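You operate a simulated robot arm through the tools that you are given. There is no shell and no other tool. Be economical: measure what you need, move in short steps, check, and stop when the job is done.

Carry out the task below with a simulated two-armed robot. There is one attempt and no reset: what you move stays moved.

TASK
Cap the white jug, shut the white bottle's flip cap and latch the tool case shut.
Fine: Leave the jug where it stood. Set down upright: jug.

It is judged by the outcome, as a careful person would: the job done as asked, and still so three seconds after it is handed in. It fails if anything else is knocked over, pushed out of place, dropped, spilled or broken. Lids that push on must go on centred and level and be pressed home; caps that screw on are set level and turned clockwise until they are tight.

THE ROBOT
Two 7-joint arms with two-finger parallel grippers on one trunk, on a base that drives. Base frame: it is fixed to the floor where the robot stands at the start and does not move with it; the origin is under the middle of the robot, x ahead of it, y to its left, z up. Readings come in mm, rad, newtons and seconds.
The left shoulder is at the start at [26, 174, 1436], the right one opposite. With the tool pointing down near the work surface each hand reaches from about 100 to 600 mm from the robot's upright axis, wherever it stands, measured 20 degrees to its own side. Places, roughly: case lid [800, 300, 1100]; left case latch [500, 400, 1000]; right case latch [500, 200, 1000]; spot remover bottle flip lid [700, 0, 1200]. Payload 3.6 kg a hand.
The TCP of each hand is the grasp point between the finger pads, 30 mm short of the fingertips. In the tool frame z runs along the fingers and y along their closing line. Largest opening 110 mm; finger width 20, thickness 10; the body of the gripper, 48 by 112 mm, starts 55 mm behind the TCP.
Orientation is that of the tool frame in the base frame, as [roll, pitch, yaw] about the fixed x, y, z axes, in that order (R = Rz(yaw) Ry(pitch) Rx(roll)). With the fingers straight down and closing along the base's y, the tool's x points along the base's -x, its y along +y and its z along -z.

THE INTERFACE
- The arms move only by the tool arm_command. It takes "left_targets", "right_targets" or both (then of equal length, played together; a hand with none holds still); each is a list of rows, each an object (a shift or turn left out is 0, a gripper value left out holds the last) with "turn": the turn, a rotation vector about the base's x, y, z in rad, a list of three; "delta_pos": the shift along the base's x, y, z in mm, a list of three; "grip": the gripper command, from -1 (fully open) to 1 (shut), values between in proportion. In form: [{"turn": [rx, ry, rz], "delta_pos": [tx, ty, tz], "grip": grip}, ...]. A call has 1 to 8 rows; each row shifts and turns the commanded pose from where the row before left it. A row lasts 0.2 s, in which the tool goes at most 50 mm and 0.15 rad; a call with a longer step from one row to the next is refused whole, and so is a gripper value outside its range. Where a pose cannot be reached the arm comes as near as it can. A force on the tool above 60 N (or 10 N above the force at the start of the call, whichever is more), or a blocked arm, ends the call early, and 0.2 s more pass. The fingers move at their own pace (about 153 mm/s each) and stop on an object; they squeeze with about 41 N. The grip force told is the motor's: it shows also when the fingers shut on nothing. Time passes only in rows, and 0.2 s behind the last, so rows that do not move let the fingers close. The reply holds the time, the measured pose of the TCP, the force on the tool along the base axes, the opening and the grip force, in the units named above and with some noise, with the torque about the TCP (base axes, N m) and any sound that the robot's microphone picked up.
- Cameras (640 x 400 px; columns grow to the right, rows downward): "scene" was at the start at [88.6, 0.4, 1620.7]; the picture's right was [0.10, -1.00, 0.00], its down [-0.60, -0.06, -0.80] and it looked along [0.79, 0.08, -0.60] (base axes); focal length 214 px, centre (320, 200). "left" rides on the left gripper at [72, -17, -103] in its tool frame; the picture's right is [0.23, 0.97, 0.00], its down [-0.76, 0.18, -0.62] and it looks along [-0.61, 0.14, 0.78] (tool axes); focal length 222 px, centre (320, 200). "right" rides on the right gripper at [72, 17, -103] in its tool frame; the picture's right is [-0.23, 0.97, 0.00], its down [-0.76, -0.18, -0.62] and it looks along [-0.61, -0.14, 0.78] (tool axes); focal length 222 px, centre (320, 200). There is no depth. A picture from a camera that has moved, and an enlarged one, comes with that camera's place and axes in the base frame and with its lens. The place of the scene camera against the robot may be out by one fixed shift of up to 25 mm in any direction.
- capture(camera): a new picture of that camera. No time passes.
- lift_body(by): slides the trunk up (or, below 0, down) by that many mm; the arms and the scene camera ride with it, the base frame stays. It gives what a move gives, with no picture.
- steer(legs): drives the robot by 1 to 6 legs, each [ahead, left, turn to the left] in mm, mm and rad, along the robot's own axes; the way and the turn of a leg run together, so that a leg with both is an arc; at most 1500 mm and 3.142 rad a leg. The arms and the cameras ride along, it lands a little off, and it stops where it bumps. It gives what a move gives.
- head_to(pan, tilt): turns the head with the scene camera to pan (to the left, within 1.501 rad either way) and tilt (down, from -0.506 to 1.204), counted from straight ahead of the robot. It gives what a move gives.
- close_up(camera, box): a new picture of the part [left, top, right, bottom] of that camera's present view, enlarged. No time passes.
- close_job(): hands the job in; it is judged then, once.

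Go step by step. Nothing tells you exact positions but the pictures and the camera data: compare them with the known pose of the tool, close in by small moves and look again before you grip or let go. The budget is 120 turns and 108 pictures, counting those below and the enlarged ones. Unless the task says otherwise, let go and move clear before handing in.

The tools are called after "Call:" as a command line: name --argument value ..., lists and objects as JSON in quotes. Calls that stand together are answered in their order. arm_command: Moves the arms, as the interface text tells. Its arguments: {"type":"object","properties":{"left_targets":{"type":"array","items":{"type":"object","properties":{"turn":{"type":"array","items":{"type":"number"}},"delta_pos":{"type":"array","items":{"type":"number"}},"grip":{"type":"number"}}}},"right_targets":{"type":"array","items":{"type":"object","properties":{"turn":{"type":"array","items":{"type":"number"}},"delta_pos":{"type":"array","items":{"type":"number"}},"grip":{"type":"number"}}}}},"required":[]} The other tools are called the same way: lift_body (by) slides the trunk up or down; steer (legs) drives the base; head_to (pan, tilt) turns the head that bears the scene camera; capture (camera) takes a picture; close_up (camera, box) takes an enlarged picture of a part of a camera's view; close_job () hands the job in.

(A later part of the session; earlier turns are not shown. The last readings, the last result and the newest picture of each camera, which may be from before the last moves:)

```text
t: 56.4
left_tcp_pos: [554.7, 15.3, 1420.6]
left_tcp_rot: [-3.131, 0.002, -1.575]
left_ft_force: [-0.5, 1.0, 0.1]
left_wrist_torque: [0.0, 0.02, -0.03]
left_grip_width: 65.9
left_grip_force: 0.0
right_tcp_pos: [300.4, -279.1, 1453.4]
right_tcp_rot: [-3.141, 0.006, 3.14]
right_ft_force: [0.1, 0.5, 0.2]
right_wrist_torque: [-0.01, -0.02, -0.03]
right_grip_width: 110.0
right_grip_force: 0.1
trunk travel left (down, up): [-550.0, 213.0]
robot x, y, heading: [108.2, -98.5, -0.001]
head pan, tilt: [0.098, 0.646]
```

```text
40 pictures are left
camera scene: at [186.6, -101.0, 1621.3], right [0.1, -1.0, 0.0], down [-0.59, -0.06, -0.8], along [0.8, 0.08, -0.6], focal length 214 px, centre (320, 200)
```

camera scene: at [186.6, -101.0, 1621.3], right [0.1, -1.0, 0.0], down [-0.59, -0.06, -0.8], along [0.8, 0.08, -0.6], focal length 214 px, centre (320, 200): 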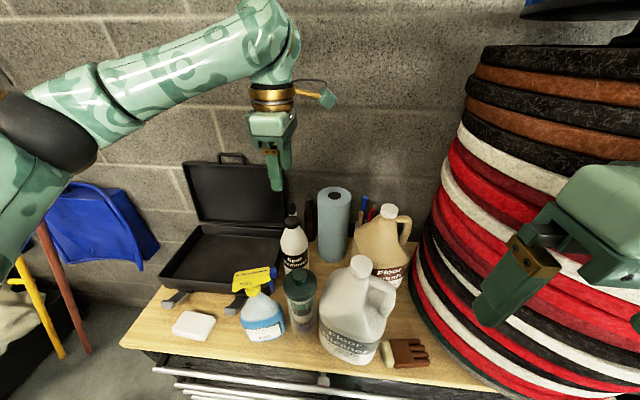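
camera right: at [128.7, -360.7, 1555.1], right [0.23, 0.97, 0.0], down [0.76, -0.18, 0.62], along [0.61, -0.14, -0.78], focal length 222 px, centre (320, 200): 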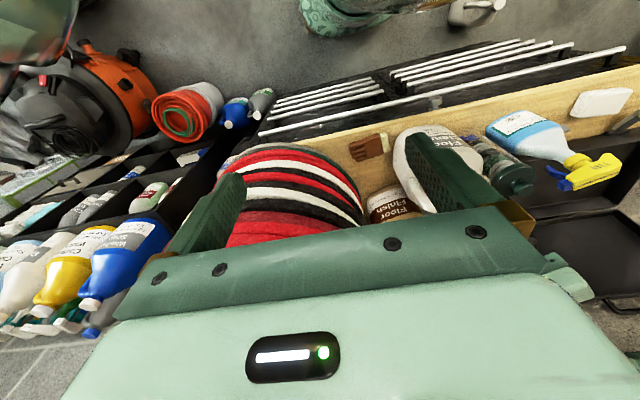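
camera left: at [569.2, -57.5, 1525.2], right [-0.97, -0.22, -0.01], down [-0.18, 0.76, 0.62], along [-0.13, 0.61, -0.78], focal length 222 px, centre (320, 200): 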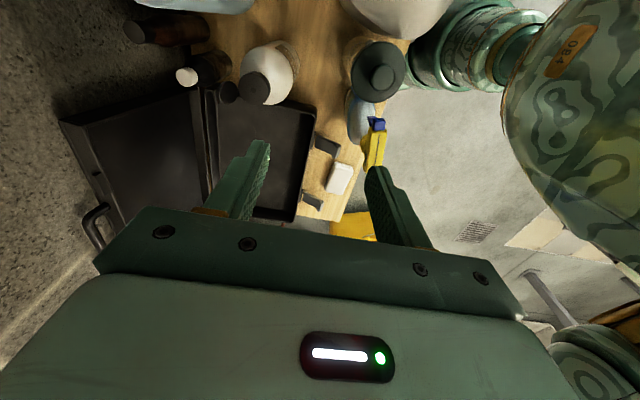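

Call:
close_up --camera "left" --box '[150, 20, 330, 130]'

Call:
close_up --camera "scene" --box '[265, 190, 345, 260]'

```text
3.56 times, centred on (240, 75) of left
camera zoom: at [569.2, -57.5, 1525.2], right [-0.97, -0.22, -0.01], down [-0.18, 0.76, 0.62], along [-0.13, 0.61, -0.78], focal length 790 px, centre (604, 644)
```

zoom: 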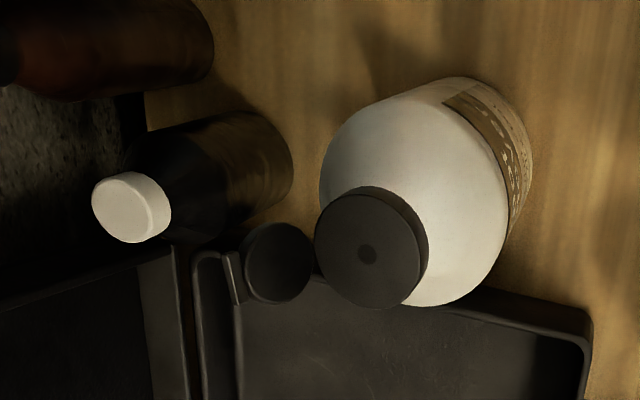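

```text
5.71 times, centred on (305, 225) of scene
camera zoom: at [186.6, -101.0, 1621.3], right [0.1, -1.0, 0.0], down [-0.59, -0.06, -0.8], along [0.8, 0.08, -0.6], focal length 1226 px, centre (406, 57)
```

zoom: 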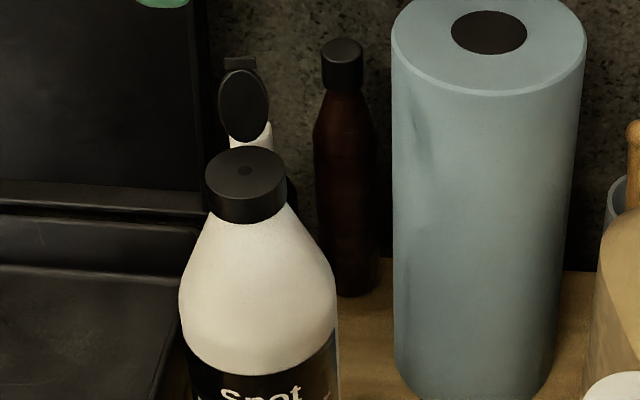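

Call:
arm_command --left_targets '[{"turn": [0, -0.1222, 0], "delta_pos": [5, 3, -18], "grip": -0.927}, {"turn": [0, -0.1222, 0], "delta_pos": [5, 3, -18]}, {"turn": [0, -0.1222, 0], "delta_pos": [5, 3, -18]}, {"turn": [0, -0.1222, 0], "delta_pos": [6, 3, -18]}, {"turn": [0, -0.1222, 0], "delta_pos": [6, 3, -18]}, {}]'

Call:
close_up --camera "left" --box '[200, 40, 440, 200]'

Call:
close_up --camera "scene" --box '[245, 150, 345, 240]'

```text
t: 57.8
left_tcp_pos: [582.5, 27.9, 1330.7]
left_tcp_rot: [-2.52, 0.003, -1.575]
left_ft_force: [-0.4, 0.0, 0.0]
left_wrist_torque: [0.01, 0.04, -0.03]
left_grip_width: 106.1
left_grip_force: 0.1
right_tcp_pos: [300.1, -278.4, 1453.1]
right_tcp_rot: [-3.141, 0.009, 3.139]
right_ft_force: [0.1, 0.3, 0.2]
right_wrist_torque: [0.03, -0.02, -0.01]
right_grip_width: 110.0
right_grip_force: 0.1
trunk travel left (down, up): [-550.0, 213.0]
robot x, y, heading: [108.5, -97.8, -0.002]
head pan, tilt: [0.098, 0.646]
```

```text
2.50 times, centred on (320, 120) of left
camera zoom: at [535.0, -43.5, 1425.5], right [-0.79, -0.22, -0.57], down [-0.5, 0.76, 0.41], along [0.34, 0.61, -0.72], focal length 555 px, centre (320, 400)
```

zoom: 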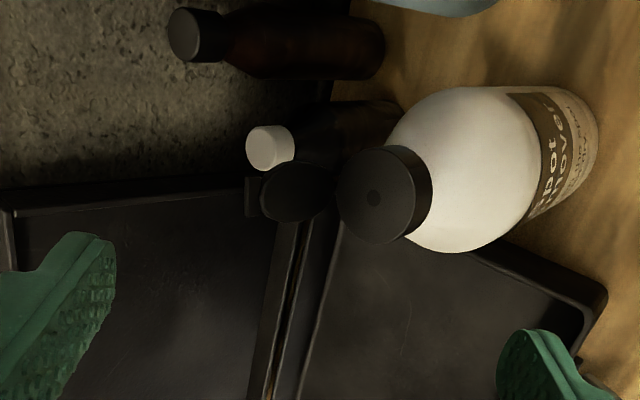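

```text
4.44 times, centred on (295, 195) of scene
camera zoom: at [186.9, -101.4, 1621.4], right [0.1, -1.0, 0.0], down [-0.59, -0.06, -0.8], along [0.8, 0.08, -0.6], focal length 953 px, centre (431, 222)
```

zoom: 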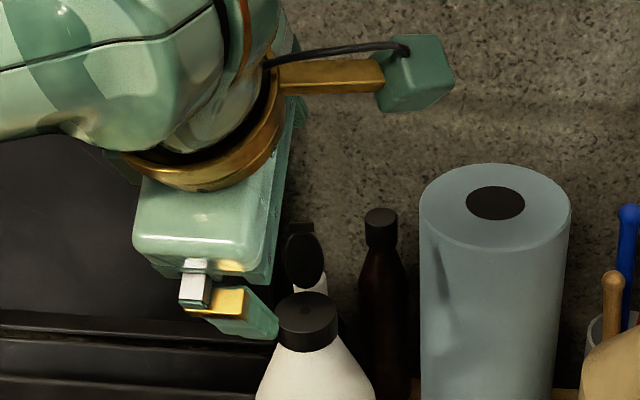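

Call:
arm_command --left_targets '[{"delta_pos": [20, 1, -30]}, {"delta_pos": [20, 1, -30]}, {"delta_pos": [18, 1, -30]}, {}]'

Call:
close_up --camera "left" --box '[200, 60, 440, 220]'

Call:
close_up --camera "scene" --box '[265, 180, 345, 250]'

```text
t: 58.8
left_tcp_pos: [640.8, 33.3, 1240.4]
left_tcp_rot: [-2.52, 0.005, -1.573]
left_ft_force: [-0.3, -0.4, -0.1]
left_wrist_torque: [-0.02, 0.01, 0.01]
left_grip_width: 105.9
left_grip_force: 0.1
right_tcp_pos: [300.5, -278.1, 1453.0]
right_tcp_rot: [3.141, 0.008, 3.14]
right_ft_force: [0.0, 0.5, -0.2]
right_wrist_torque: [-0.01, -0.02, -0.02]
right_grip_width: 109.8
right_grip_force: 0.1
trunk travel left (down, up): [-550.0, 213.0]
robot x, y, heading: [111.1, -103.4, -0.004]
head pan, tilt: [0.098, 0.646]
```

```text
2.50 times, centred on (320, 140) of left
camera zoom: at [593.0, -39.6, 1334.3], right [-0.79, -0.22, -0.57], down [-0.5, 0.76, 0.41], along [0.34, 0.61, -0.72], focal length 555 px, centre (320, 350)
```

zoom: 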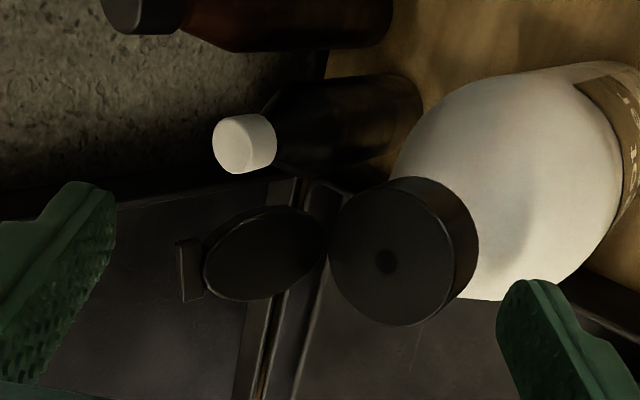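

```text
5.71 times, centred on (305, 215) of scene
camera zoom: at [186.8, -101.0, 1621.4], right [0.1, -1.0, 0.0], down [-0.59, -0.06, -0.8], along [0.8, 0.08, -0.6], focal length 1226 px, centre (406, 114)
```

zoom: 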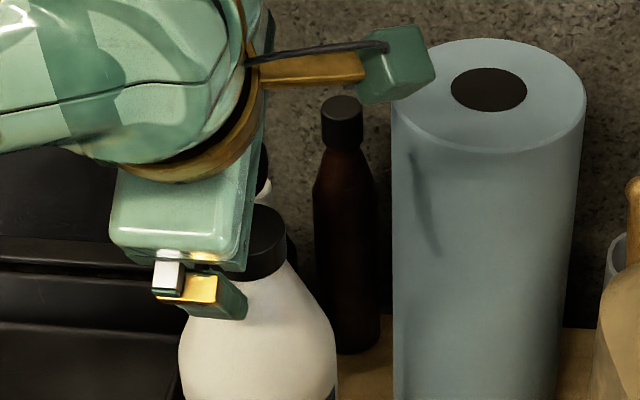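

Call:
arm_command --left_targets '[{"grip": -0.745, "delta_pos": [0, -2, 0]}, {"grip": -0.564, "delta_pos": [-4.1, 0, -2.9]}, {"grip": -0.382, "delta_pos": [-4.1, 0, -2.9]}, {"grip": -0.2, "delta_pos": [-4.1, 0, -2.9]}, {}]'

Call:
close_up --camera "left" --box '[200, 60, 440, 220]'

```text
t: 60.0
left_tcp_pos: [628.7, 30.0, 1232.5]
left_tcp_rot: [-2.523, 0.003, -1.575]
left_ft_force: [-0.5, 0.2, -0.1]
left_wrist_torque: [-0.01, 0.0, 0.02]
left_grip_width: 66.0
left_grip_force: 0.1
right_tcp_pos: [300.3, -277.7, 1453.2]
right_tcp_rot: [-3.14, 0.007, 3.14]
right_ft_force: [0.4, -0.5, -0.7]
right_wrist_torque: [0.01, 0.02, -0.01]
right_grip_width: 110.2
right_grip_force: 0.1
trunk travel left (down, up): [-550.0, 213.0]
robot x, y, heading: [110.4, -98.6, 0.001]
head pan, tilt: [0.098, 0.646]
```

```text
2.50 times, centred on (320, 140) of left
camera zoom: at [581.3, -41.5, 1326.4], right [-0.79, -0.22, -0.57], down [-0.5, 0.76, 0.41], along [0.34, 0.61, -0.72], focal length 555 px, centre (320, 350)
```

zoom: 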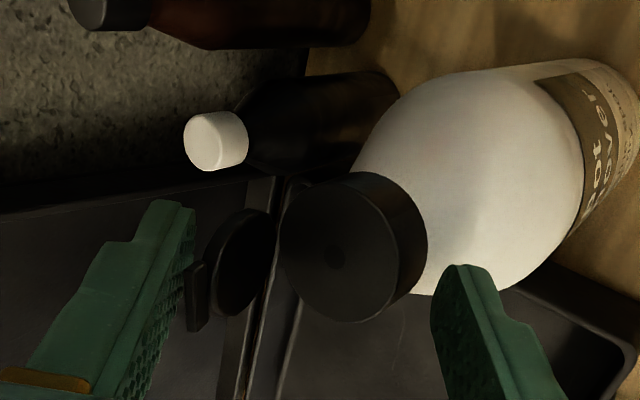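

Call:
arm_command --left_targets '[{"grip": -0.018, "delta_pos": [-4.1, 0, -2.9]}, {"grip": 0.164, "delta_pos": [-4.1, 0, -2.9]}, {}]'

Call:
close_up --camera "left" --box '[200, 60, 440, 220]'

```text
t: 60.8
left_tcp_pos: [619.8, 30.8, 1226.0]
left_tcp_rot: [-2.521, 0.004, -1.572]
left_ft_force: [0.5, 0.2, -0.9]
left_wrist_torque: [0.0, 0.01, -0.01]
left_grip_width: 46.0
left_grip_force: 0.1
right_tcp_pos: [300.1, -277.4, 1453.6]
right_tcp_rot: [3.141, 0.007, 3.14]
right_ft_force: [-0.1, -0.4, 0.0]
right_wrist_torque: [0.02, -0.04, -0.03]
right_grip_width: 110.1
right_grip_force: 0.0
trunk travel left (down, up): [-550.0, 213.0]
robot x, y, heading: [109.3, -98.9, -0.003]
head pan, tilt: [0.098, 0.646]
```

```text
2.50 times, centred on (320, 140) of left
camera zoom: at [573.0, -40.9, 1321.1], right [-0.79, -0.22, -0.57], down [-0.5, 0.76, 0.41], along [0.34, 0.61, -0.72], focal length 555 px, centre (320, 350)
```

zoom: 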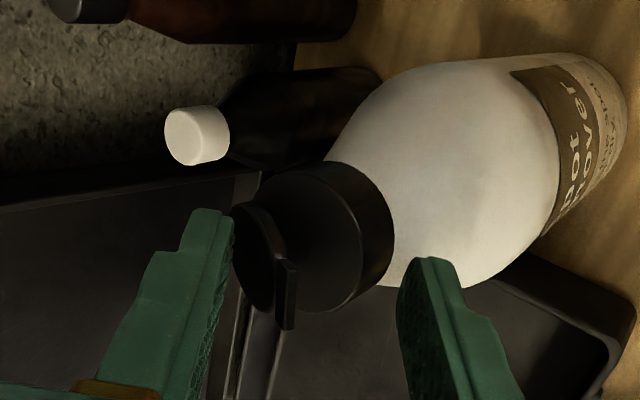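

Call:
arm_command --left_targets '[{"grip": 0.345, "delta_pos": [-4.1, 0, -2.9]}, {"grip": 0.5, "delta_pos": [-3.5, 0, -2.0]}, {}]'

Call:
close_up --camera "left" --box '[200, 60, 440, 220]'

```text
t: 61.5
left_tcp_pos: [613.4, 31.2, 1223.0]
left_tcp_rot: [-2.516, 0.004, -1.573]
left_ft_force: [2.9, 0.3, 14.8]
left_wrist_torque: [-0.02, -0.49, 0.01]
left_grip_width: 33.0
left_grip_force: 5.5
right_tcp_pos: [300.1, -277.9, 1454.0]
right_tcp_rot: [-3.141, 0.007, 3.14]
right_ft_force: [0.2, -0.5, -0.5]
right_wrist_torque: [0.02, 0.0, 0.02]
right_grip_width: 109.8
right_grip_force: 0.0
trunk travel left (down, up): [-550.0, 213.0]
robot x, y, heading: [109.1, -101.7, 0.001]
head pan, tilt: [0.098, 0.646]
```

```text
2.50 times, centred on (320, 140) of left
camera zoom: at [565.6, -41.3, 1318.0], right [-0.79, -0.22, -0.57], down [-0.51, 0.76, 0.4], along [0.34, 0.61, -0.72], focal length 555 px, centre (320, 350)
```

zoom: 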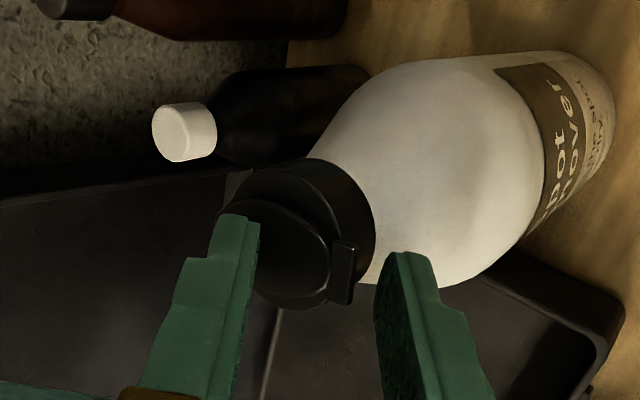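

Call:
arm_command --left_targets '[{"delta_pos": [-15, 0, 22]}, {"delta_pos": [-20, 0, 30]}, {"turn": [0, 0.122, 0], "delta_pos": [0, 0, 30], "grip": 1}, {"turn": [0, 0.122, 0], "delta_pos": [15, 0, 0]}, {"turn": [0, 0.122, 0], "delta_pos": [15, 0, 0]}, {"turn": [0, 0.122, 0], "delta_pos": [15, 0, 0]}, {"turn": [0, 0.122, 0], "delta_pos": [13, -2, 0]}, {}]'

Call:
close_up --camera "left" --box '[200, 60, 440, 220]'

```text
t: 63.4
left_tcp_pos: [635.1, 29.7, 1304.4]
left_tcp_rot: [-3.131, 0.002, -1.574]
left_ft_force: [-0.2, 0.3, 0.3]
left_wrist_torque: [-0.01, 0.0, -0.01]
left_grip_width: 0.0
left_grip_force: 37.9
right_tcp_pos: [300.1, -278.8, 1453.2]
right_tcp_rot: [3.14, 0.008, 3.141]
right_ft_force: [-0.1, -0.2, 0.0]
right_wrist_torque: [0.0, 0.02, 0.0]
right_grip_width: 109.9
right_grip_force: 0.0
trunk travel left (down, up): [-550.0, 213.0]
robot x, y, heading: [114.5, -98.9, 0.003]
head pan, tilt: [0.098, 0.646]
```

```text
2.50 times, centred on (320, 140) of left
camera zoom: at [650.4, -42.2, 1408.0], right [-0.97, -0.22, -0.01], down [-0.18, 0.76, 0.62], along [-0.13, 0.61, -0.78], focal length 555 px, centre (320, 350)
```

zoom: 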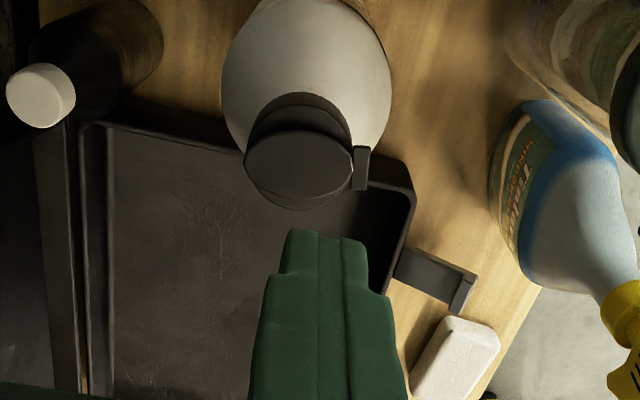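

Call:
arm_command --left_targets '[{"delta_pos": [0, 0, -35]}, {"delta_pos": [0, 0, -10]}, {"delta_pos": [0, 0, -5]}, {"delta_pos": [0, 0, -5]}, {"delta_pos": [0, 0, -4]}, {}]'

```text
t: 64.8
left_tcp_pos: [636.1, 29.0, 1245.8]
left_tcp_rot: [-3.131, 0.002, -1.577]
left_ft_force: [-0.1, 0.4, -0.5]
left_wrist_torque: [0.02, 0.03, -0.02]
left_grip_width: 0.0
left_grip_force: 37.5
right_tcp_pos: [299.6, -277.2, 1453.8]
right_tcp_rot: [3.142, 0.007, 3.139]
right_ft_force: [0.0, 0.3, 0.0]
right_wrist_torque: [-0.01, -0.01, -0.02]
right_grip_width: 110.1
right_grip_force: 0.0
trunk travel left (down, up): [-550.0, 213.0]
robot x, y, heading: [110.6, -99.8, 0.001]
head pan, tilt: [0.098, 0.646]
```

Call:
arm_command --left_targets '[{"delta_pos": [0, 0, -3]}, {"delta_pos": [0, 0, -3]}, {"delta_pos": [0, 0, -2]}, {}]'

Call:
close_up --camera "left" --box '[200, 60, 440, 220]'

```text
t: 65.8
left_tcp_pos: [636.5, 28.0, 1237.8]
left_tcp_rot: [-3.127, 0.0, -1.574]
left_ft_force: [-3.5, 1.0, 21.5]
left_wrist_torque: [0.11, 0.1, -0.06]
left_grip_width: 0.1
left_grip_force: 38.1
right_tcp_pos: [299.9, -278.7, 1453.1]
right_tcp_rot: [3.141, 0.007, 3.14]
right_ft_force: [0.1, -0.7, 0.0]
right_wrist_torque: [-0.02, 0.04, 0.0]
right_grip_width: 110.3
right_grip_force: 0.1
trunk travel left (down, up): [-550.0, 213.0]
robot x, y, heading: [107.5, -100.0, 0.001]
head pan, tilt: [0.098, 0.646]
```

```text
2.50 times, centred on (320, 140) of left
camera zoom: at [649.8, -42.6, 1343.1], right [-0.97, -0.22, -0.01], down [-0.18, 0.76, 0.62], along [-0.13, 0.61, -0.78], focal length 555 px, centre (320, 350)
```

zoom: 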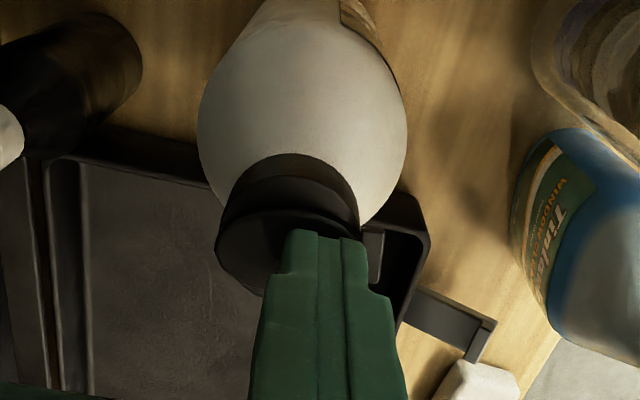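

Call:
arm_command --left_targets '[{"delta_pos": [0, 0, -2]}, {"delta_pos": [0, 0, -2]}, {"delta_pos": [0, 0, -2]}, {}]'

```text
t: 66.5
left_tcp_pos: [638.5, 26.6, 1239.1]
left_tcp_rot: [-3.117, -0.004, -1.577]
left_ft_force: [-4.7, 2.9, 21.0]
left_wrist_torque: [0.25, 0.16, 0.04]
left_grip_width: 0.2
left_grip_force: 37.8
right_tcp_pos: [300.6, -277.4, 1453.0]
right_tcp_rot: [3.141, 0.006, 3.137]
right_ft_force: [-0.1, 0.3, 0.1]
right_wrist_torque: [0.03, -0.03, 0.01]
right_grip_width: 110.3
right_grip_force: 0.0
trunk travel left (down, up): [-550.0, 213.0]
robot x, y, heading: [114.0, -102.1, -0.005]
head pan, tilt: [0.098, 0.646]
stopped in row 3 (left hand): the force on the tool passed its limit at 62 N (the readings are from after the stop); the commanded pose is now the measured one
```

Call:
arm_command --left_targets '[{"delta_pos": [0, 0, 20]}, {"delta_pos": [0, 0, 45]}, {}]'

Call:
close_up --camera "left" --box '[220, 80, 380, 180]'

Call:
close_up --camera "scene" --box '[265, 190, 345, 240]'

```text
t: 67.3
left_tcp_pos: [637.0, 28.7, 1302.4]
left_tcp_rot: [-3.122, 0.0, -1.574]
left_ft_force: [-0.2, 0.4, -0.1]
left_wrist_torque: [0.03, -0.01, -0.01]
left_grip_width: 0.0
left_grip_force: 37.6
right_tcp_pos: [300.0, -276.9, 1450.9]
right_tcp_rot: [-3.14, 0.005, 3.14]
right_ft_force: [-0.2, 0.3, 0.6]
right_wrist_torque: [-0.04, 0.0, 0.0]
right_grip_width: 110.2
right_grip_force: 0.1
trunk travel left (down, up): [-550.0, 213.0]
robot x, y, heading: [107.0, -102.6, -0.0]
head pan, tilt: [0.098, 0.646]
```

```text
4.00 times, centred on (300, 130) of left
camera zoom: at [651.5, -42.9, 1406.3], right [-0.97, -0.22, -0.02], down [-0.19, 0.76, 0.62], along [-0.12, 0.61, -0.79], focal length 888 px, centre (400, 480)
```

zoom: 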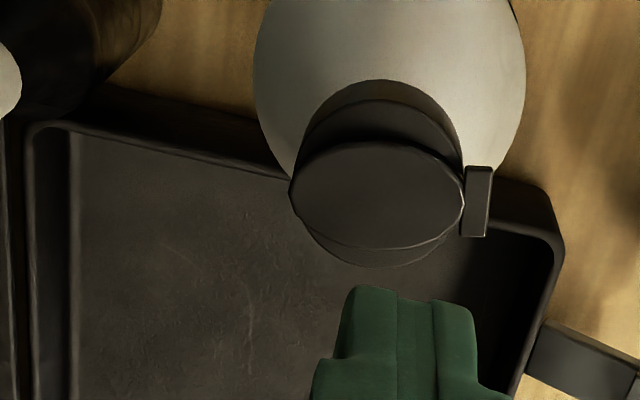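

```text
8.00 times, centred on (305, 215) of scene
camera zoom: at [186.4, -100.0, 1621.3], right [0.1, -1.0, 0.0], down [-0.59, -0.06, -0.8], along [0.8, 0.08, -0.6], focal length 1716 px, centre (440, 80)
```

zoom: 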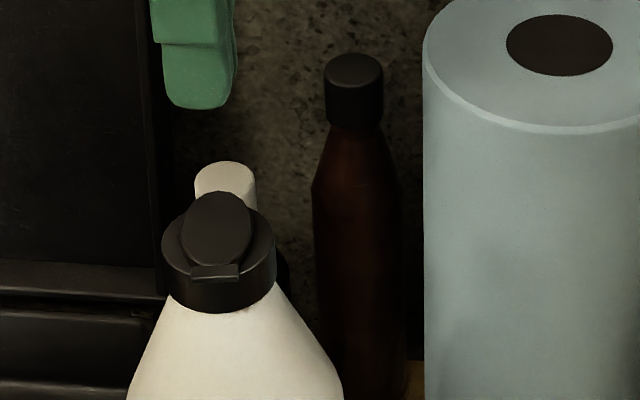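

Call:
arm_command --left_targets '[{"delta_pos": [-20, 0, 40]}, {"delta_pos": [-40, 0, 30]}, {"delta_pos": [-40, 0, 0]}, {"delta_pos": [-40, 0, 0]}]'

Call:
steer --legs '[[0, 250, 0]]'

Call:
capture --camera "scene"

Call:
capture --camera "left"

```text
t: 68.3
left_tcp_pos: [497.0, 26.7, 1370.8]
left_tcp_rot: [-3.122, -0.001, -1.575]
left_ft_force: [0.0, 0.0, -1.1]
left_wrist_torque: [-0.01, 0.03, -0.02]
left_grip_width: 0.0
left_grip_force: 37.6
right_tcp_pos: [300.0, -278.6, 1452.8]
right_tcp_rot: [3.141, 0.007, 3.142]
right_ft_force: [0.3, -0.5, 0.6]
right_wrist_torque: [0.02, -0.02, 0.0]
right_grip_width: 110.0
right_grip_force: 0.0
trunk travel left (down, up): [-550.0, 213.0]
robot x, y, heading: [112.3, -100.0, -0.003]
head pan, tilt: [0.098, 0.646]
```

```text
t: 69.3
left_tcp_pos: [510.9, 59.4, 1368.6]
left_tcp_rot: [-3.128, -0.003, -1.596]
left_ft_force: [-0.3, 0.5, 0.8]
left_wrist_torque: [-0.05, 0.02, -0.02]
left_grip_width: 0.1
left_grip_force: 37.8
right_tcp_pos: [308.4, -241.0, 1452.3]
right_tcp_rot: [3.14, 0.005, 3.116]
right_ft_force: [-0.6, 1.0, -0.1]
right_wrist_torque: [-0.02, -0.04, -0.04]
right_grip_width: 109.8
right_grip_force: 0.0
trunk travel left (down, up): [-550.0, 213.0]
robot x, y, heading: [117.8, -56.4, -0.019]
head pan, tilt: [0.098, 0.646]
stopped in leg 1: the robot was blocked; the commanded pose is now the measured one
```

```text
26 pictures are left
camera scene: at [199.6, -59.8, 1620.7], right [0.08, -1.0, 0.0], down [-0.6, -0.05, -0.8], along [0.8, 0.06, -0.6], focal length 214 px, centre (320, 200)
```

scene: 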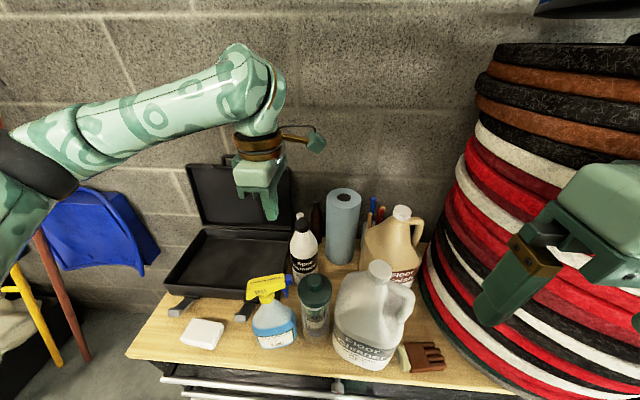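

```text
25 pictures are left
camera left: at [523.7, -12.0, 1473.0], right [-0.98, -0.2, -0.01], down [-0.17, 0.77, 0.62], along [-0.11, 0.61, -0.79], focal length 222 px, centre (320, 200)
```

left: 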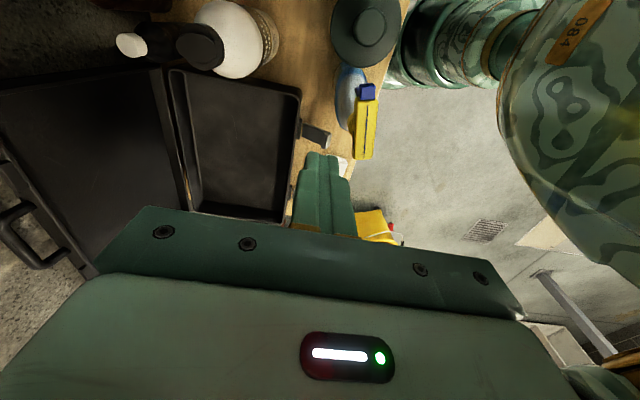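

Call:
steer --legs '[[-70, 0, 0.019], [0, 210, 0]]'

Call:
close_up --camera "scene" --box '[180, 130, 400, 290]'

Call:
capture --camera "left"

```text
t: 71.3
left_tcp_pos: [443.3, 223.6, 1367.6]
left_tcp_rot: [-3.131, -0.003, -1.581]
left_ft_force: [0.5, 1.4, -0.4]
left_wrist_torque: [-0.04, -0.03, -0.03]
left_grip_width: 0.0
left_grip_force: 37.6
right_tcp_pos: [246.2, -79.1, 1451.9]
right_tcp_rot: [3.141, 0.001, 3.135]
right_ft_force: [0.2, -1.1, 0.0]
right_wrist_torque: [-0.02, 0.05, 0.02]
right_grip_width: 110.0
right_grip_force: 0.1
trunk travel left (down, up): [-550.0, 213.0]
robot x, y, heading: [45.3, 98.9, -0.006]
head pan, tilt: [0.098, 0.646]
stopped in leg 2: the robot was blocked; the commanded pose is now the measured one
```

```text
2.50 times, centred on (290, 210) of scene
camera zoom: at [134.8, 99.2, 1620.6], right [0.09, -1.0, 0.0], down [-0.6, -0.06, -0.8], along [0.79, 0.07, -0.6], focal length 536 px, centre (395, 175)
```

zoom: 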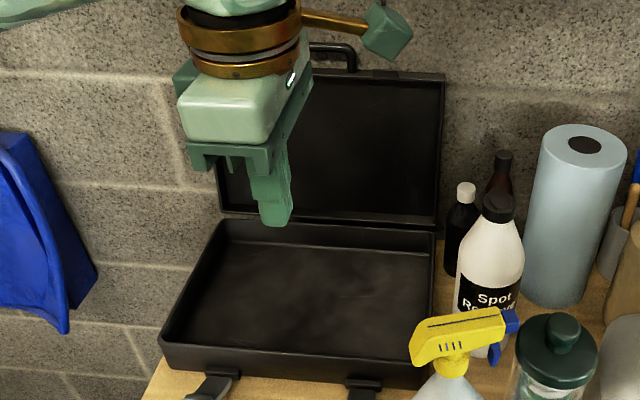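

```text
23 pictures are left
camera left: at [457.3, 152.1, 1471.7], right [-0.98, -0.22, -0.01], down [-0.18, 0.77, 0.62], along [-0.13, 0.6, -0.79], focal length 222 px, centre (320, 200)
```

left: 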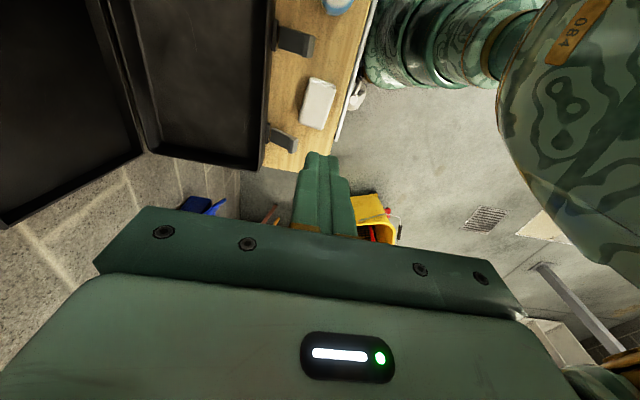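

Call:
arm_command --left_targets '[{"turn": [0, -0.13, 0], "delta_pos": [40, 8, 8], "grip": 0.1}, {"turn": [0, -0.13, 0], "delta_pos": [40, 8, 8]}, {"turn": [0, -0.13, 0], "delta_pos": [40, 8, 8]}, {"turn": [0, -0.13, 0], "delta_pos": [40, 8, 8]}, {"turn": [0, -0.13, 0], "delta_pos": [40, 8, 8]}, {"turn": [0, -0.135, 0], "delta_pos": [40, 8, 8]}, {"delta_pos": [40, 3, 0]}, {}]'

Call:
capture --camera "left"

```text
t: 73.1
left_tcp_pos: [584.3, 242.6, 1381.7]
left_tcp_rot: [-2.418, 0.021, -1.598]
left_ft_force: [0.1, 0.6, -0.5]
left_wrist_torque: [-0.03, -0.02, -0.01]
left_grip_width: 49.3
left_grip_force: 0.0
left hand out of reach, approached as far as the arm can: row 5, 6, 7
right_tcp_pos: [246.3, -78.4, 1451.0]
right_tcp_rot: [-3.141, 0.001, 3.135]
right_ft_force: [-0.3, 1.1, 0.3]
right_wrist_torque: [-0.03, 0.01, 0.03]
right_grip_width: 109.8
right_grip_force: 0.1
trunk travel left (down, up): [-550.0, 213.0]
robot x, y, heading: [47.0, 94.2, -0.002]
head pan, tilt: [0.098, 0.646]
```

```text
22 pictures are left
camera left: at [526.6, 170.4, 1468.4], right [-0.73, -0.19, -0.65], down [-0.53, 0.77, 0.36], along [0.43, 0.61, -0.67], focal length 222 px, centre (320, 200)
```

left: 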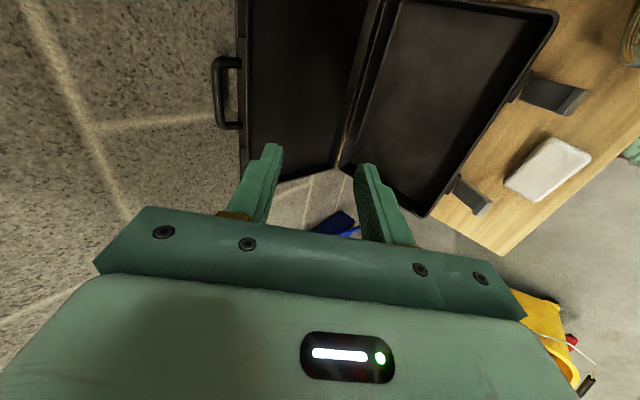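

Call:
head_to --pan 0.5 --tilt 1.15

Call:
capture --camera "scene"

```text
t: 74.1
left_tcp_pos: [585.9, 241.6, 1379.2]
left_tcp_rot: [-2.418, 0.025, -1.597]
left_ft_force: [-0.4, 1.5, -0.5]
left_wrist_torque: [-0.01, 0.01, -0.01]
left_grip_width: 49.6
left_grip_force: 0.0
right_tcp_pos: [245.8, -79.8, 1451.9]
right_tcp_rot: [3.138, 0.003, 3.136]
right_ft_force: [-0.2, 0.1, 0.3]
right_wrist_torque: [-0.02, -0.01, -0.01]
right_grip_width: 109.7
right_grip_force: 0.0
trunk travel left (down, up): [-550.0, 213.0]
robot x, y, heading: [46.5, 101.2, -0.005]
head pan, tilt: [0.499, 1.15]
```

```text
21 pictures are left
camera scene: at [100.6, 117.4, 1582.9], right [0.48, -0.88, 0.0], down [-0.8, -0.43, -0.41], along [0.36, 0.19, -0.91], focal length 214 px, centre (320, 200)
```

scene: 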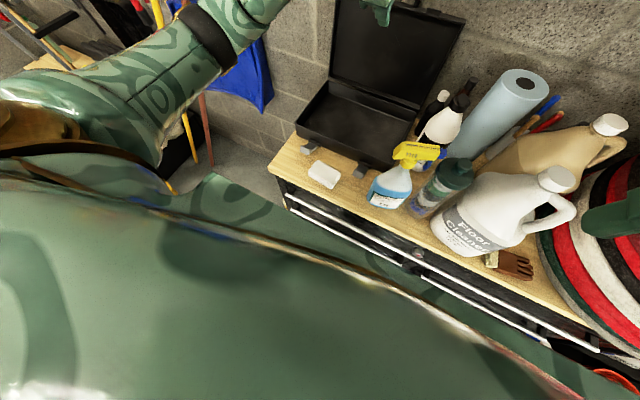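

Call:
arm_command --left_targets '[{"delta_pos": [-40, 0, -10]}, {"delta_pos": [-40, 0, -10], "turn": [0, -0.14, 0]}, {"turn": [0, -0.14, 0]}, {"turn": [0, -0.14, 0]}, {"turn": [0, -0.14, 0]}, {"turn": [0, -0.14, 0]}, {"turn": [0, -0.14, 0]}, {}]'

Call:
steer --legs '[[0, -40, 0], [50, 0, 0]]'

Call:
head_to --pan 0.2 --tilt 0.65

Call:
capture --camera "scene"

```text
t: 75.9
left_tcp_pos: [502.6, 241.7, 1362.8]
left_tcp_rot: [-1.578, 0.032, -1.574]
left_ft_force: [0.0, 0.4, 0.6]
left_wrist_torque: [-0.02, -0.02, -0.01]
left_grip_width: 49.3
left_grip_force: 0.1
right_tcp_pos: [245.5, -81.4, 1451.9]
right_tcp_rot: [3.139, 0.003, 3.136]
right_ft_force: [1.0, -0.4, 0.1]
right_wrist_torque: [0.0, 0.03, -0.04]
right_grip_width: 109.9
right_grip_force: 0.2
trunk travel left (down, up): [-550.0, 213.0]
robot x, y, heading: [48.3, 96.7, -0.001]
head pan, tilt: [0.499, 1.15]
```

```text
t: 77.3
left_tcp_pos: [549.5, 203.7, 1363.3]
left_tcp_rot: [-1.576, 0.032, -1.574]
left_ft_force: [-0.2, -0.1, 0.2]
left_wrist_torque: [0.01, -0.04, -0.04]
left_grip_width: 49.5
left_grip_force: 0.0
right_tcp_pos: [293.0, -117.8, 1452.1]
right_tcp_rot: [3.141, 0.002, 3.132]
right_ft_force: [0.1, -0.3, 0.7]
right_wrist_torque: [-0.02, -0.02, -0.03]
right_grip_width: 109.8
right_grip_force: 0.0
trunk travel left (down, up): [-550.0, 213.0]
robot x, y, heading: [98.0, 56.6, -0.007]
head pan, tilt: [0.499, 1.15]
```

```text
t: 78.2
left_tcp_pos: [551.2, 201.5, 1362.4]
left_tcp_rot: [-1.576, 0.034, -1.574]
left_ft_force: [-0.7, 0.3, -0.3]
left_wrist_torque: [0.01, -0.01, -0.02]
left_grip_width: 49.7
left_grip_force: 0.1
right_tcp_pos: [295.0, -120.7, 1452.0]
right_tcp_rot: [3.14, 0.003, 3.134]
right_ft_force: [0.5, -0.1, 0.2]
right_wrist_torque: [0.03, -0.04, -0.01]
right_grip_width: 109.9
right_grip_force: 0.0
trunk travel left (down, up): [-550.0, 213.0]
robot x, y, heading: [99.0, 56.6, -0.003]
head pan, tilt: [0.201, 0.649]
```

```text
20 pictures are left
camera scene: at [181.4, 67.3, 1620.4], right [0.2, -0.98, 0.0], down [-0.59, -0.12, -0.8], along [0.78, 0.16, -0.6], focal length 214 px, centre (320, 200)
```

scene: 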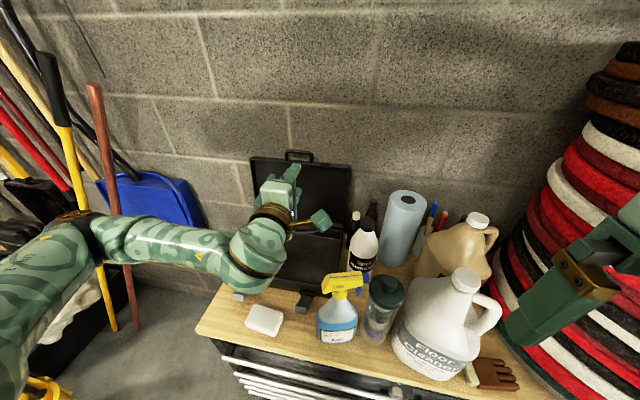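

Call:
arm_command --left_targets '[{"delta_pos": [38, 12.5, -9]}, {"delta_pos": [38, 12.5, -9]}, {"delta_pos": [38, 12.5, -9]}, {"delta_pos": [38, 12.5, -9]}, {"delta_pos": [38, 12.5, -10]}, {"delta_pos": [39, 13, -10]}, {}]'

Call:
capture --camera "left"

```text
t: 79.8
left_tcp_pos: [782.5, 275.5, 1306.1]
left_tcp_rot: [-1.577, 0.034, -1.573]
left_ft_force: [-0.1, 0.8, 0.5]
left_wrist_torque: [-0.01, 0.0, 0.01]
left_grip_width: 49.5
left_grip_force: 0.0
right_tcp_pos: [295.5, -120.5, 1452.1]
right_tcp_rot: [3.141, 0.001, 3.133]
right_ft_force: [0.4, -0.3, 0.5]
right_wrist_torque: [-0.02, 0.02, -0.01]
right_grip_width: 110.2
right_grip_force: 0.1
trunk travel left (down, up): [-550.0, 213.0]
robot x, y, heading: [92.4, 55.3, 0.002]
head pan, tilt: [0.201, 0.649]
```

```text
19 pictures are left
camera left: at [679.4, 204.8, 1322.7], right [-0.01, -0.19, -0.98], down [-0.62, 0.77, -0.15], along [0.78, 0.61, -0.13], focal length 222 px, centre (320, 200)
```

left: 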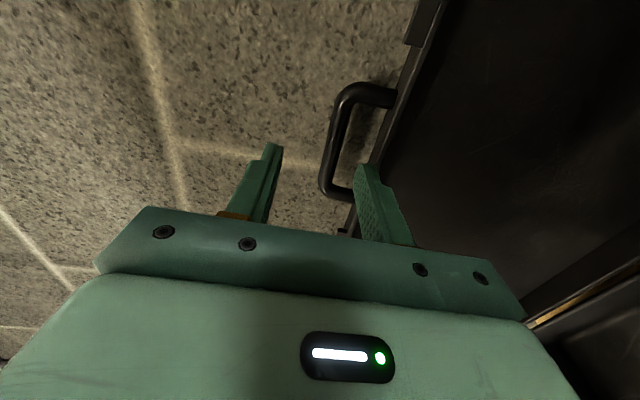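

Call:
arm_command --left_targets '[{"delta_pos": [16, 0, -3]}, {"delta_pos": [16, 0, 0]}, {"delta_pos": [14, 0, 0]}, {}]'

Call:
capture --camera "left"

```text
t: 80.8
left_tcp_pos: [829.2, 277.0, 1302.4]
left_tcp_rot: [-1.578, 0.033, -1.573]
left_ft_force: [-0.6, -0.2, 0.3]
left_wrist_torque: [-0.03, -0.01, 0.0]
left_grip_width: 49.4
left_grip_force: 0.0
right_tcp_pos: [295.7, -120.3, 1451.7]
right_tcp_rot: [3.141, 0.001, 3.133]
right_ft_force: [-0.6, 0.3, -0.3]
right_wrist_torque: [-0.02, 0.01, 0.02]
right_grip_width: 110.2
right_grip_force: 0.1
trunk travel left (down, up): [-550.0, 213.0]
robot x, y, heading: [99.6, 62.0, -0.002]
head pan, tilt: [0.201, 0.649]
```

```text
18 pictures are left
camera left: at [724.6, 205.4, 1319.7], right [-0.01, -0.19, -0.98], down [-0.62, 0.77, -0.15], along [0.78, 0.61, -0.13], focal length 222 px, centre (320, 200)
```

left: 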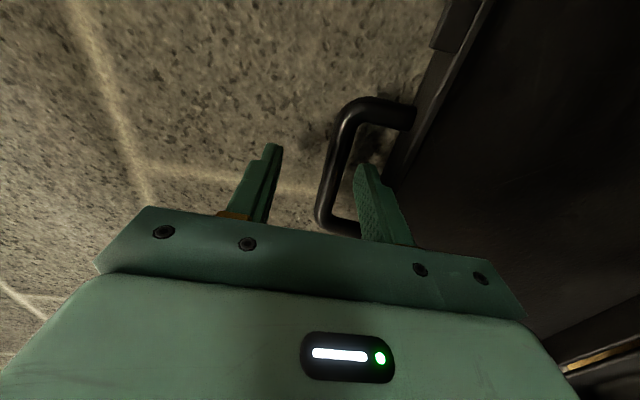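

Call:
arm_command --left_targets '[{"delta_pos": [8, 4, -2]}, {"delta_pos": [8, 0, 0]}, {"delta_pos": [8, 0, 0]}, {}]'

Call:
close_up --camera "left" --box '[200, 60, 440, 260]'

```text
t: 81.8
left_tcp_pos: [848.2, 280.4, 1302.2]
left_tcp_rot: [-1.578, 0.034, -1.573]
left_ft_force: [-16.1, -0.1, 0.5]
left_wrist_torque: [-0.08, -0.44, 0.14]
left_grip_width: 47.5
left_grip_force: 0.0
right_tcp_pos: [292.1, -120.0, 1453.1]
right_tcp_rot: [3.14, 0.003, 3.135]
right_ft_force: [-0.8, 0.0, 0.3]
right_wrist_torque: [0.02, 0.0, 0.05]
right_grip_width: 110.1
right_grip_force: 0.0
trunk travel left (down, up): [-550.0, 213.0]
robot x, y, heading: [96.1, 64.7, -0.008]
head pan, tilt: [0.201, 0.649]
```

```text
2.00 times, centred on (320, 160) of left
camera zoom: at [744.4, 209.0, 1317.7], right [-0.01, -0.19, -0.98], down [-0.62, 0.77, -0.15], along [0.78, 0.61, -0.12], focal length 444 px, centre (320, 280)
```

zoom: 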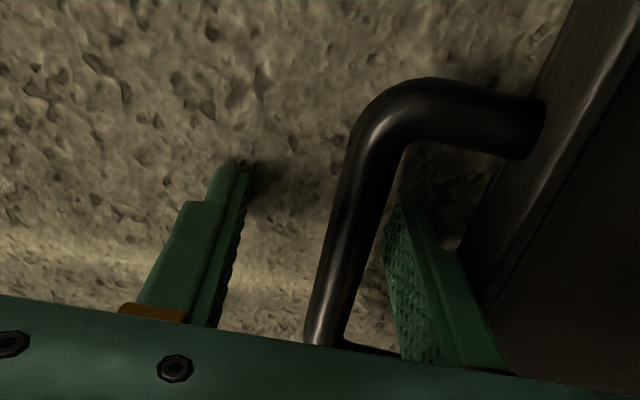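

Call:
arm_command --left_targets '[{"delta_pos": [-4, 0, -5]}, {"grip": 0.4}, {"grip": 0.6}, {"grip": 1}, {"grip": 1}]'

```text
t: 83.0
left_tcp_pos: [848.6, 281.1, 1292.9]
left_tcp_rot: [-1.583, 0.031, -1.574]
left_ft_force: [-7.5, -2.0, 0.4]
left_wrist_torque: [-0.92, 0.15, 0.59]
left_grip_width: 14.0
left_grip_force: 41.2
right_tcp_pos: [297.1, -119.5, 1451.7]
right_tcp_rot: [-3.141, 0.0, 3.132]
right_ft_force: [-0.5, 0.4, -0.7]
right_wrist_torque: [-0.01, -0.02, 0.0]
right_grip_width: 110.5
right_grip_force: 0.0
trunk travel left (down, up): [-550.0, 213.0]
robot x, y, heading: [97.5, 57.7, -0.004]
head pan, tilt: [0.201, 0.649]
```

Call:
arm_command --left_targets '[{"delta_pos": [-16, 0, 3]}, {"delta_pos": [-25, 0, 4]}, {"delta_pos": [-24, 0, 1]}, {"delta_pos": [-24, 0, -1]}, {}]'

Call:
capture --camera "scene"

```text
t: 84.2
left_tcp_pos: [761.7, 280.5, 1300.6]
left_tcp_rot: [-1.584, 0.033, -1.574]
left_ft_force: [2.3, -3.5, -21.9]
left_wrist_torque: [-0.91, 0.24, -0.33]
left_grip_width: 13.7
left_grip_force: 41.0
right_tcp_pos: [299.3, -119.4, 1450.6]
right_tcp_rot: [-3.141, -0.002, 3.132]
right_ft_force: [0.9, 0.3, 0.5]
right_wrist_torque: [-0.02, -0.01, -0.01]
right_grip_width: 109.8
right_grip_force: 0.1
trunk travel left (down, up): [-550.0, 213.0]
robot x, y, heading: [97.6, 60.1, -0.003]
head pan, tilt: [0.201, 0.649]
```

```text
16 pictures are left
camera scene: at [187.1, 67.4, 1620.0], right [0.2, -0.98, 0.0], down [-0.6, -0.12, -0.79], along [0.78, 0.16, -0.61], focal length 214 px, centre (320, 200)
```

scene: 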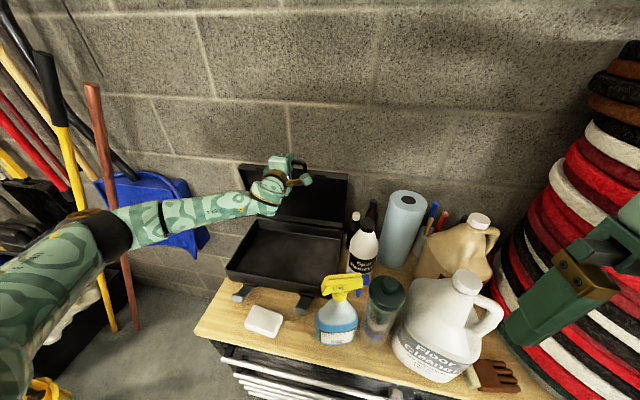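

Call:
arm_command --left_targets '[{"delta_pos": [-12, 0, -6]}, {"delta_pos": [-23, 0, -5]}, {"delta_pos": [-22, 0, -7]}, {}]'

```text
t: 85.2
left_tcp_pos: [704.1, 282.1, 1285.3]
left_tcp_rot: [-1.577, 0.034, -1.573]
left_ft_force: [3.2, -5.1, -9.8]
left_wrist_torque: [-0.78, -0.07, -0.37]
left_grip_width: 13.8
left_grip_force: 41.0
right_tcp_pos: [298.7, -119.8, 1451.8]
right_tcp_rot: [3.14, 0.0, 3.133]
right_ft_force: [-0.1, 0.3, 0.3]
right_wrist_torque: [0.03, -0.01, 0.01]
right_grip_width: 109.7
right_grip_force: 0.1
trunk travel left (down, up): [-550.0, 213.0]
robot x, y, heading: [97.4, 54.2, -0.005]
head pan, tilt: [0.201, 0.649]
```

Call:
arm_command --left_targets '[{"delta_pos": [-20, 0, -7]}, {"delta_pos": [-20.7, 0, -8.5]}, {"delta_pos": [-18, 0, -10.5]}, {"delta_pos": [-18, 0, -11.7]}, {"delta_pos": [-16.5, 0, -13.2]}, {"delta_pos": [-15.8, 0, -14.2]}, {}]'

Call:
capture --camera "scene"

```text
t: 86.8
left_tcp_pos: [594.4, 281.7, 1218.5]
left_tcp_rot: [-1.58, 0.035, -1.573]
left_ft_force: [9.2, -6.0, -11.4]
left_wrist_torque: [-0.85, 0.05, -0.01]
left_grip_width: 13.7
left_grip_force: 41.0
right_tcp_pos: [298.0, -120.5, 1451.6]
right_tcp_rot: [3.142, -0.001, 3.133]
right_ft_force: [0.2, 0.6, -1.2]
right_wrist_torque: [0.0, 0.0, 0.02]
right_grip_width: 110.0
right_grip_force: 0.0
trunk travel left (down, up): [-550.0, 213.0]
robot x, y, heading: [95.1, 56.5, -0.001]
head pan, tilt: [0.201, 0.649]
```

```text
15 pictures are left
camera scene: at [186.1, 66.7, 1620.1], right [0.2, -0.98, 0.0], down [-0.59, -0.12, -0.8], along [0.78, 0.16, -0.61], focal length 214 px, centre (320, 200)
```

scene: 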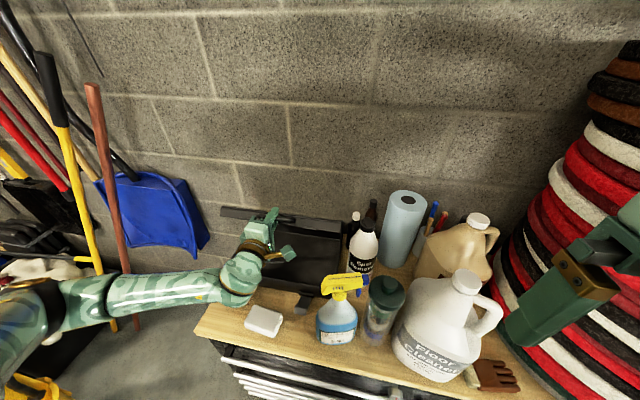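

Call:
arm_command --left_targets '[{"delta_pos": [-14.3, 0, -14.5], "turn": [0, 0.06, 0]}, {"delta_pos": [-13, 0, -15.9], "turn": [0, 0.06, 0]}, {"delta_pos": [-11.7, 0, -16.8], "turn": [0, 0.06, 0]}, {"delta_pos": [-10.3, 0, -17.8], "turn": [0, 0.06, 0]}, {"delta_pos": [-8.6, 0, -18.6], "turn": [0, 0.06, 0]}, {"delta_pos": [-7.1, 0, -19.3], "turn": [0, 0.06, 0]}, {}]'

```text
t: 88.4
left_tcp_pos: [527.0, 281.2, 1117.6]
left_tcp_rot: [-1.94, 0.031, -1.586]
left_ft_force: [-6.9, -0.8, 1.6]
left_wrist_torque: [-0.81, -0.09, 0.24]
left_grip_width: 13.8
left_grip_force: 41.1
right_tcp_pos: [294.8, -119.7, 1453.1]
right_tcp_rot: [3.14, 0.003, 3.134]
right_ft_force: [0.5, -0.3, -0.5]
right_wrist_torque: [0.01, 0.01, 0.0]
right_grip_width: 110.0
right_grip_force: 0.0
trunk travel left (down, up): [-550.0, 213.0]
robot x, y, heading: [93.7, 57.0, 0.0]
head pan, tilt: [0.201, 0.649]
```

Call:
arm_command --left_targets '[{"delta_pos": [-3.5, 0, -19.7], "turn": [0, 0.06, 0]}, {"delta_pos": [-3, 0, -20], "turn": [0, 0.06, 0]}, {"delta_pos": [-1.5, 0, -15], "turn": [0, 0.05, 0]}, {}]'

Call:
capture --camera "scene"

```text
t: 89.4
left_tcp_pos: [516.9, 281.4, 1061.6]
left_tcp_rot: [-2.109, 0.026, -1.59]
left_ft_force: [-20.8, 1.8, 1.3]
left_wrist_torque: [-0.97, 0.07, 0.18]
left_grip_width: 13.8
left_grip_force: 41.2
right_tcp_pos: [291.2, -120.6, 1451.8]
right_tcp_rot: [-3.141, 0.005, 3.134]
right_ft_force: [0.3, 0.8, 0.1]
right_wrist_torque: [-0.01, 0.0, 0.0]
right_grip_width: 110.3
right_grip_force: 0.2
trunk travel left (down, up): [-550.0, 213.0]
robot x, y, heading: [96.1, 59.4, -0.005]
head pan, tilt: [0.201, 0.649]
```

```text
14 pictures are left
camera scene: at [178.3, 67.8, 1620.5], right [0.2, -0.98, 0.0], down [-0.59, -0.12, -0.8], along [0.78, 0.16, -0.6], focal length 214 px, centre (320, 200)
```

scene: 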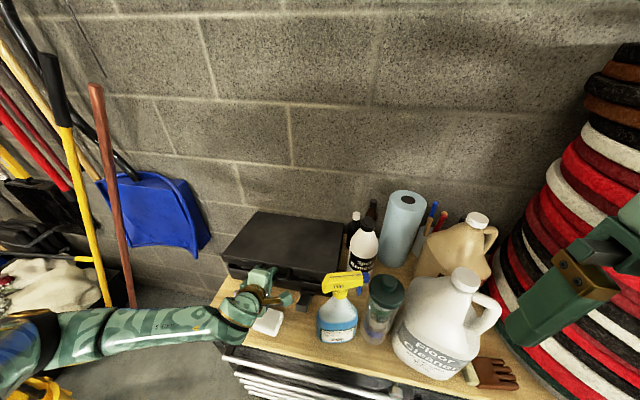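

Call:
arm_command --left_targets '[{"delta_pos": [-4, 0, -7], "turn": [0, 0.05, 0]}, {"delta_pos": [0, 0, -7], "turn": [0, 0.04, 0]}, {"delta_pos": [0, 0, -5]}, {}]'

```text
t: 90.4
left_tcp_pos: [514.0, 282.8, 1045.0]
left_tcp_rot: [-2.197, 0.025, -1.592]
left_ft_force: [-12.7, -1.4, -0.8]
left_wrist_torque: [-0.66, -0.04, 0.53]
left_grip_width: 14.2
left_grip_force: 41.1
right_tcp_pos: [293.7, -120.4, 1452.8]
right_tcp_rot: [3.14, 0.003, 3.133]
right_ft_force: [0.2, 1.0, -0.5]
right_wrist_torque: [0.0, 0.0, -0.01]
right_grip_width: 110.1
right_grip_force: 0.1
trunk travel left (down, up): [-550.0, 213.0]
robot x, y, heading: [90.0, 60.0, -0.002]
head pan, tilt: [0.201, 0.649]
```

Call:
arm_command --left_targets '[{"delta_pos": [-2, 0, -6]}, {"delta_pos": [0, 0, -5]}, {"delta_pos": [0, 0, -4]}, {}]'

Call:
close_up --camera "scene" --box '[190, 190, 370, 340]'

```text
t: 91.4
left_tcp_pos: [514.0, 282.4, 1032.0]
left_tcp_rot: [-2.187, 0.029, -1.591]
left_ft_force: [-11.8, 3.2, 24.2]
left_wrist_torque: [-0.98, -0.1, 0.15]
left_grip_width: 14.2
left_grip_force: 41.1
right_tcp_pos: [291.7, -119.2, 1452.7]
right_tcp_rot: [3.14, 0.004, 3.135]
right_ft_force: [0.4, 0.0, -0.3]
right_wrist_torque: [0.0, 0.01, 0.03]
right_grip_width: 109.9
right_grip_force: 0.1
trunk travel left (down, up): [-550.0, 213.0]
robot x, y, heading: [93.4, 60.5, -0.002]
head pan, tilt: [0.201, 0.649]
```

```text
2.67 times, centred on (280, 265) of scene
camera zoom: at [178.3, 66.9, 1620.9], right [0.2, -0.98, 0.0], down [-0.59, -0.12, -0.8], along [0.78, 0.16, -0.6], focal length 572 px, centre (427, 27)
```

zoom: 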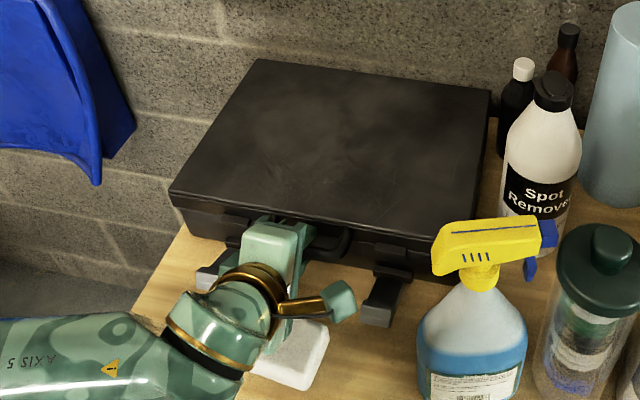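

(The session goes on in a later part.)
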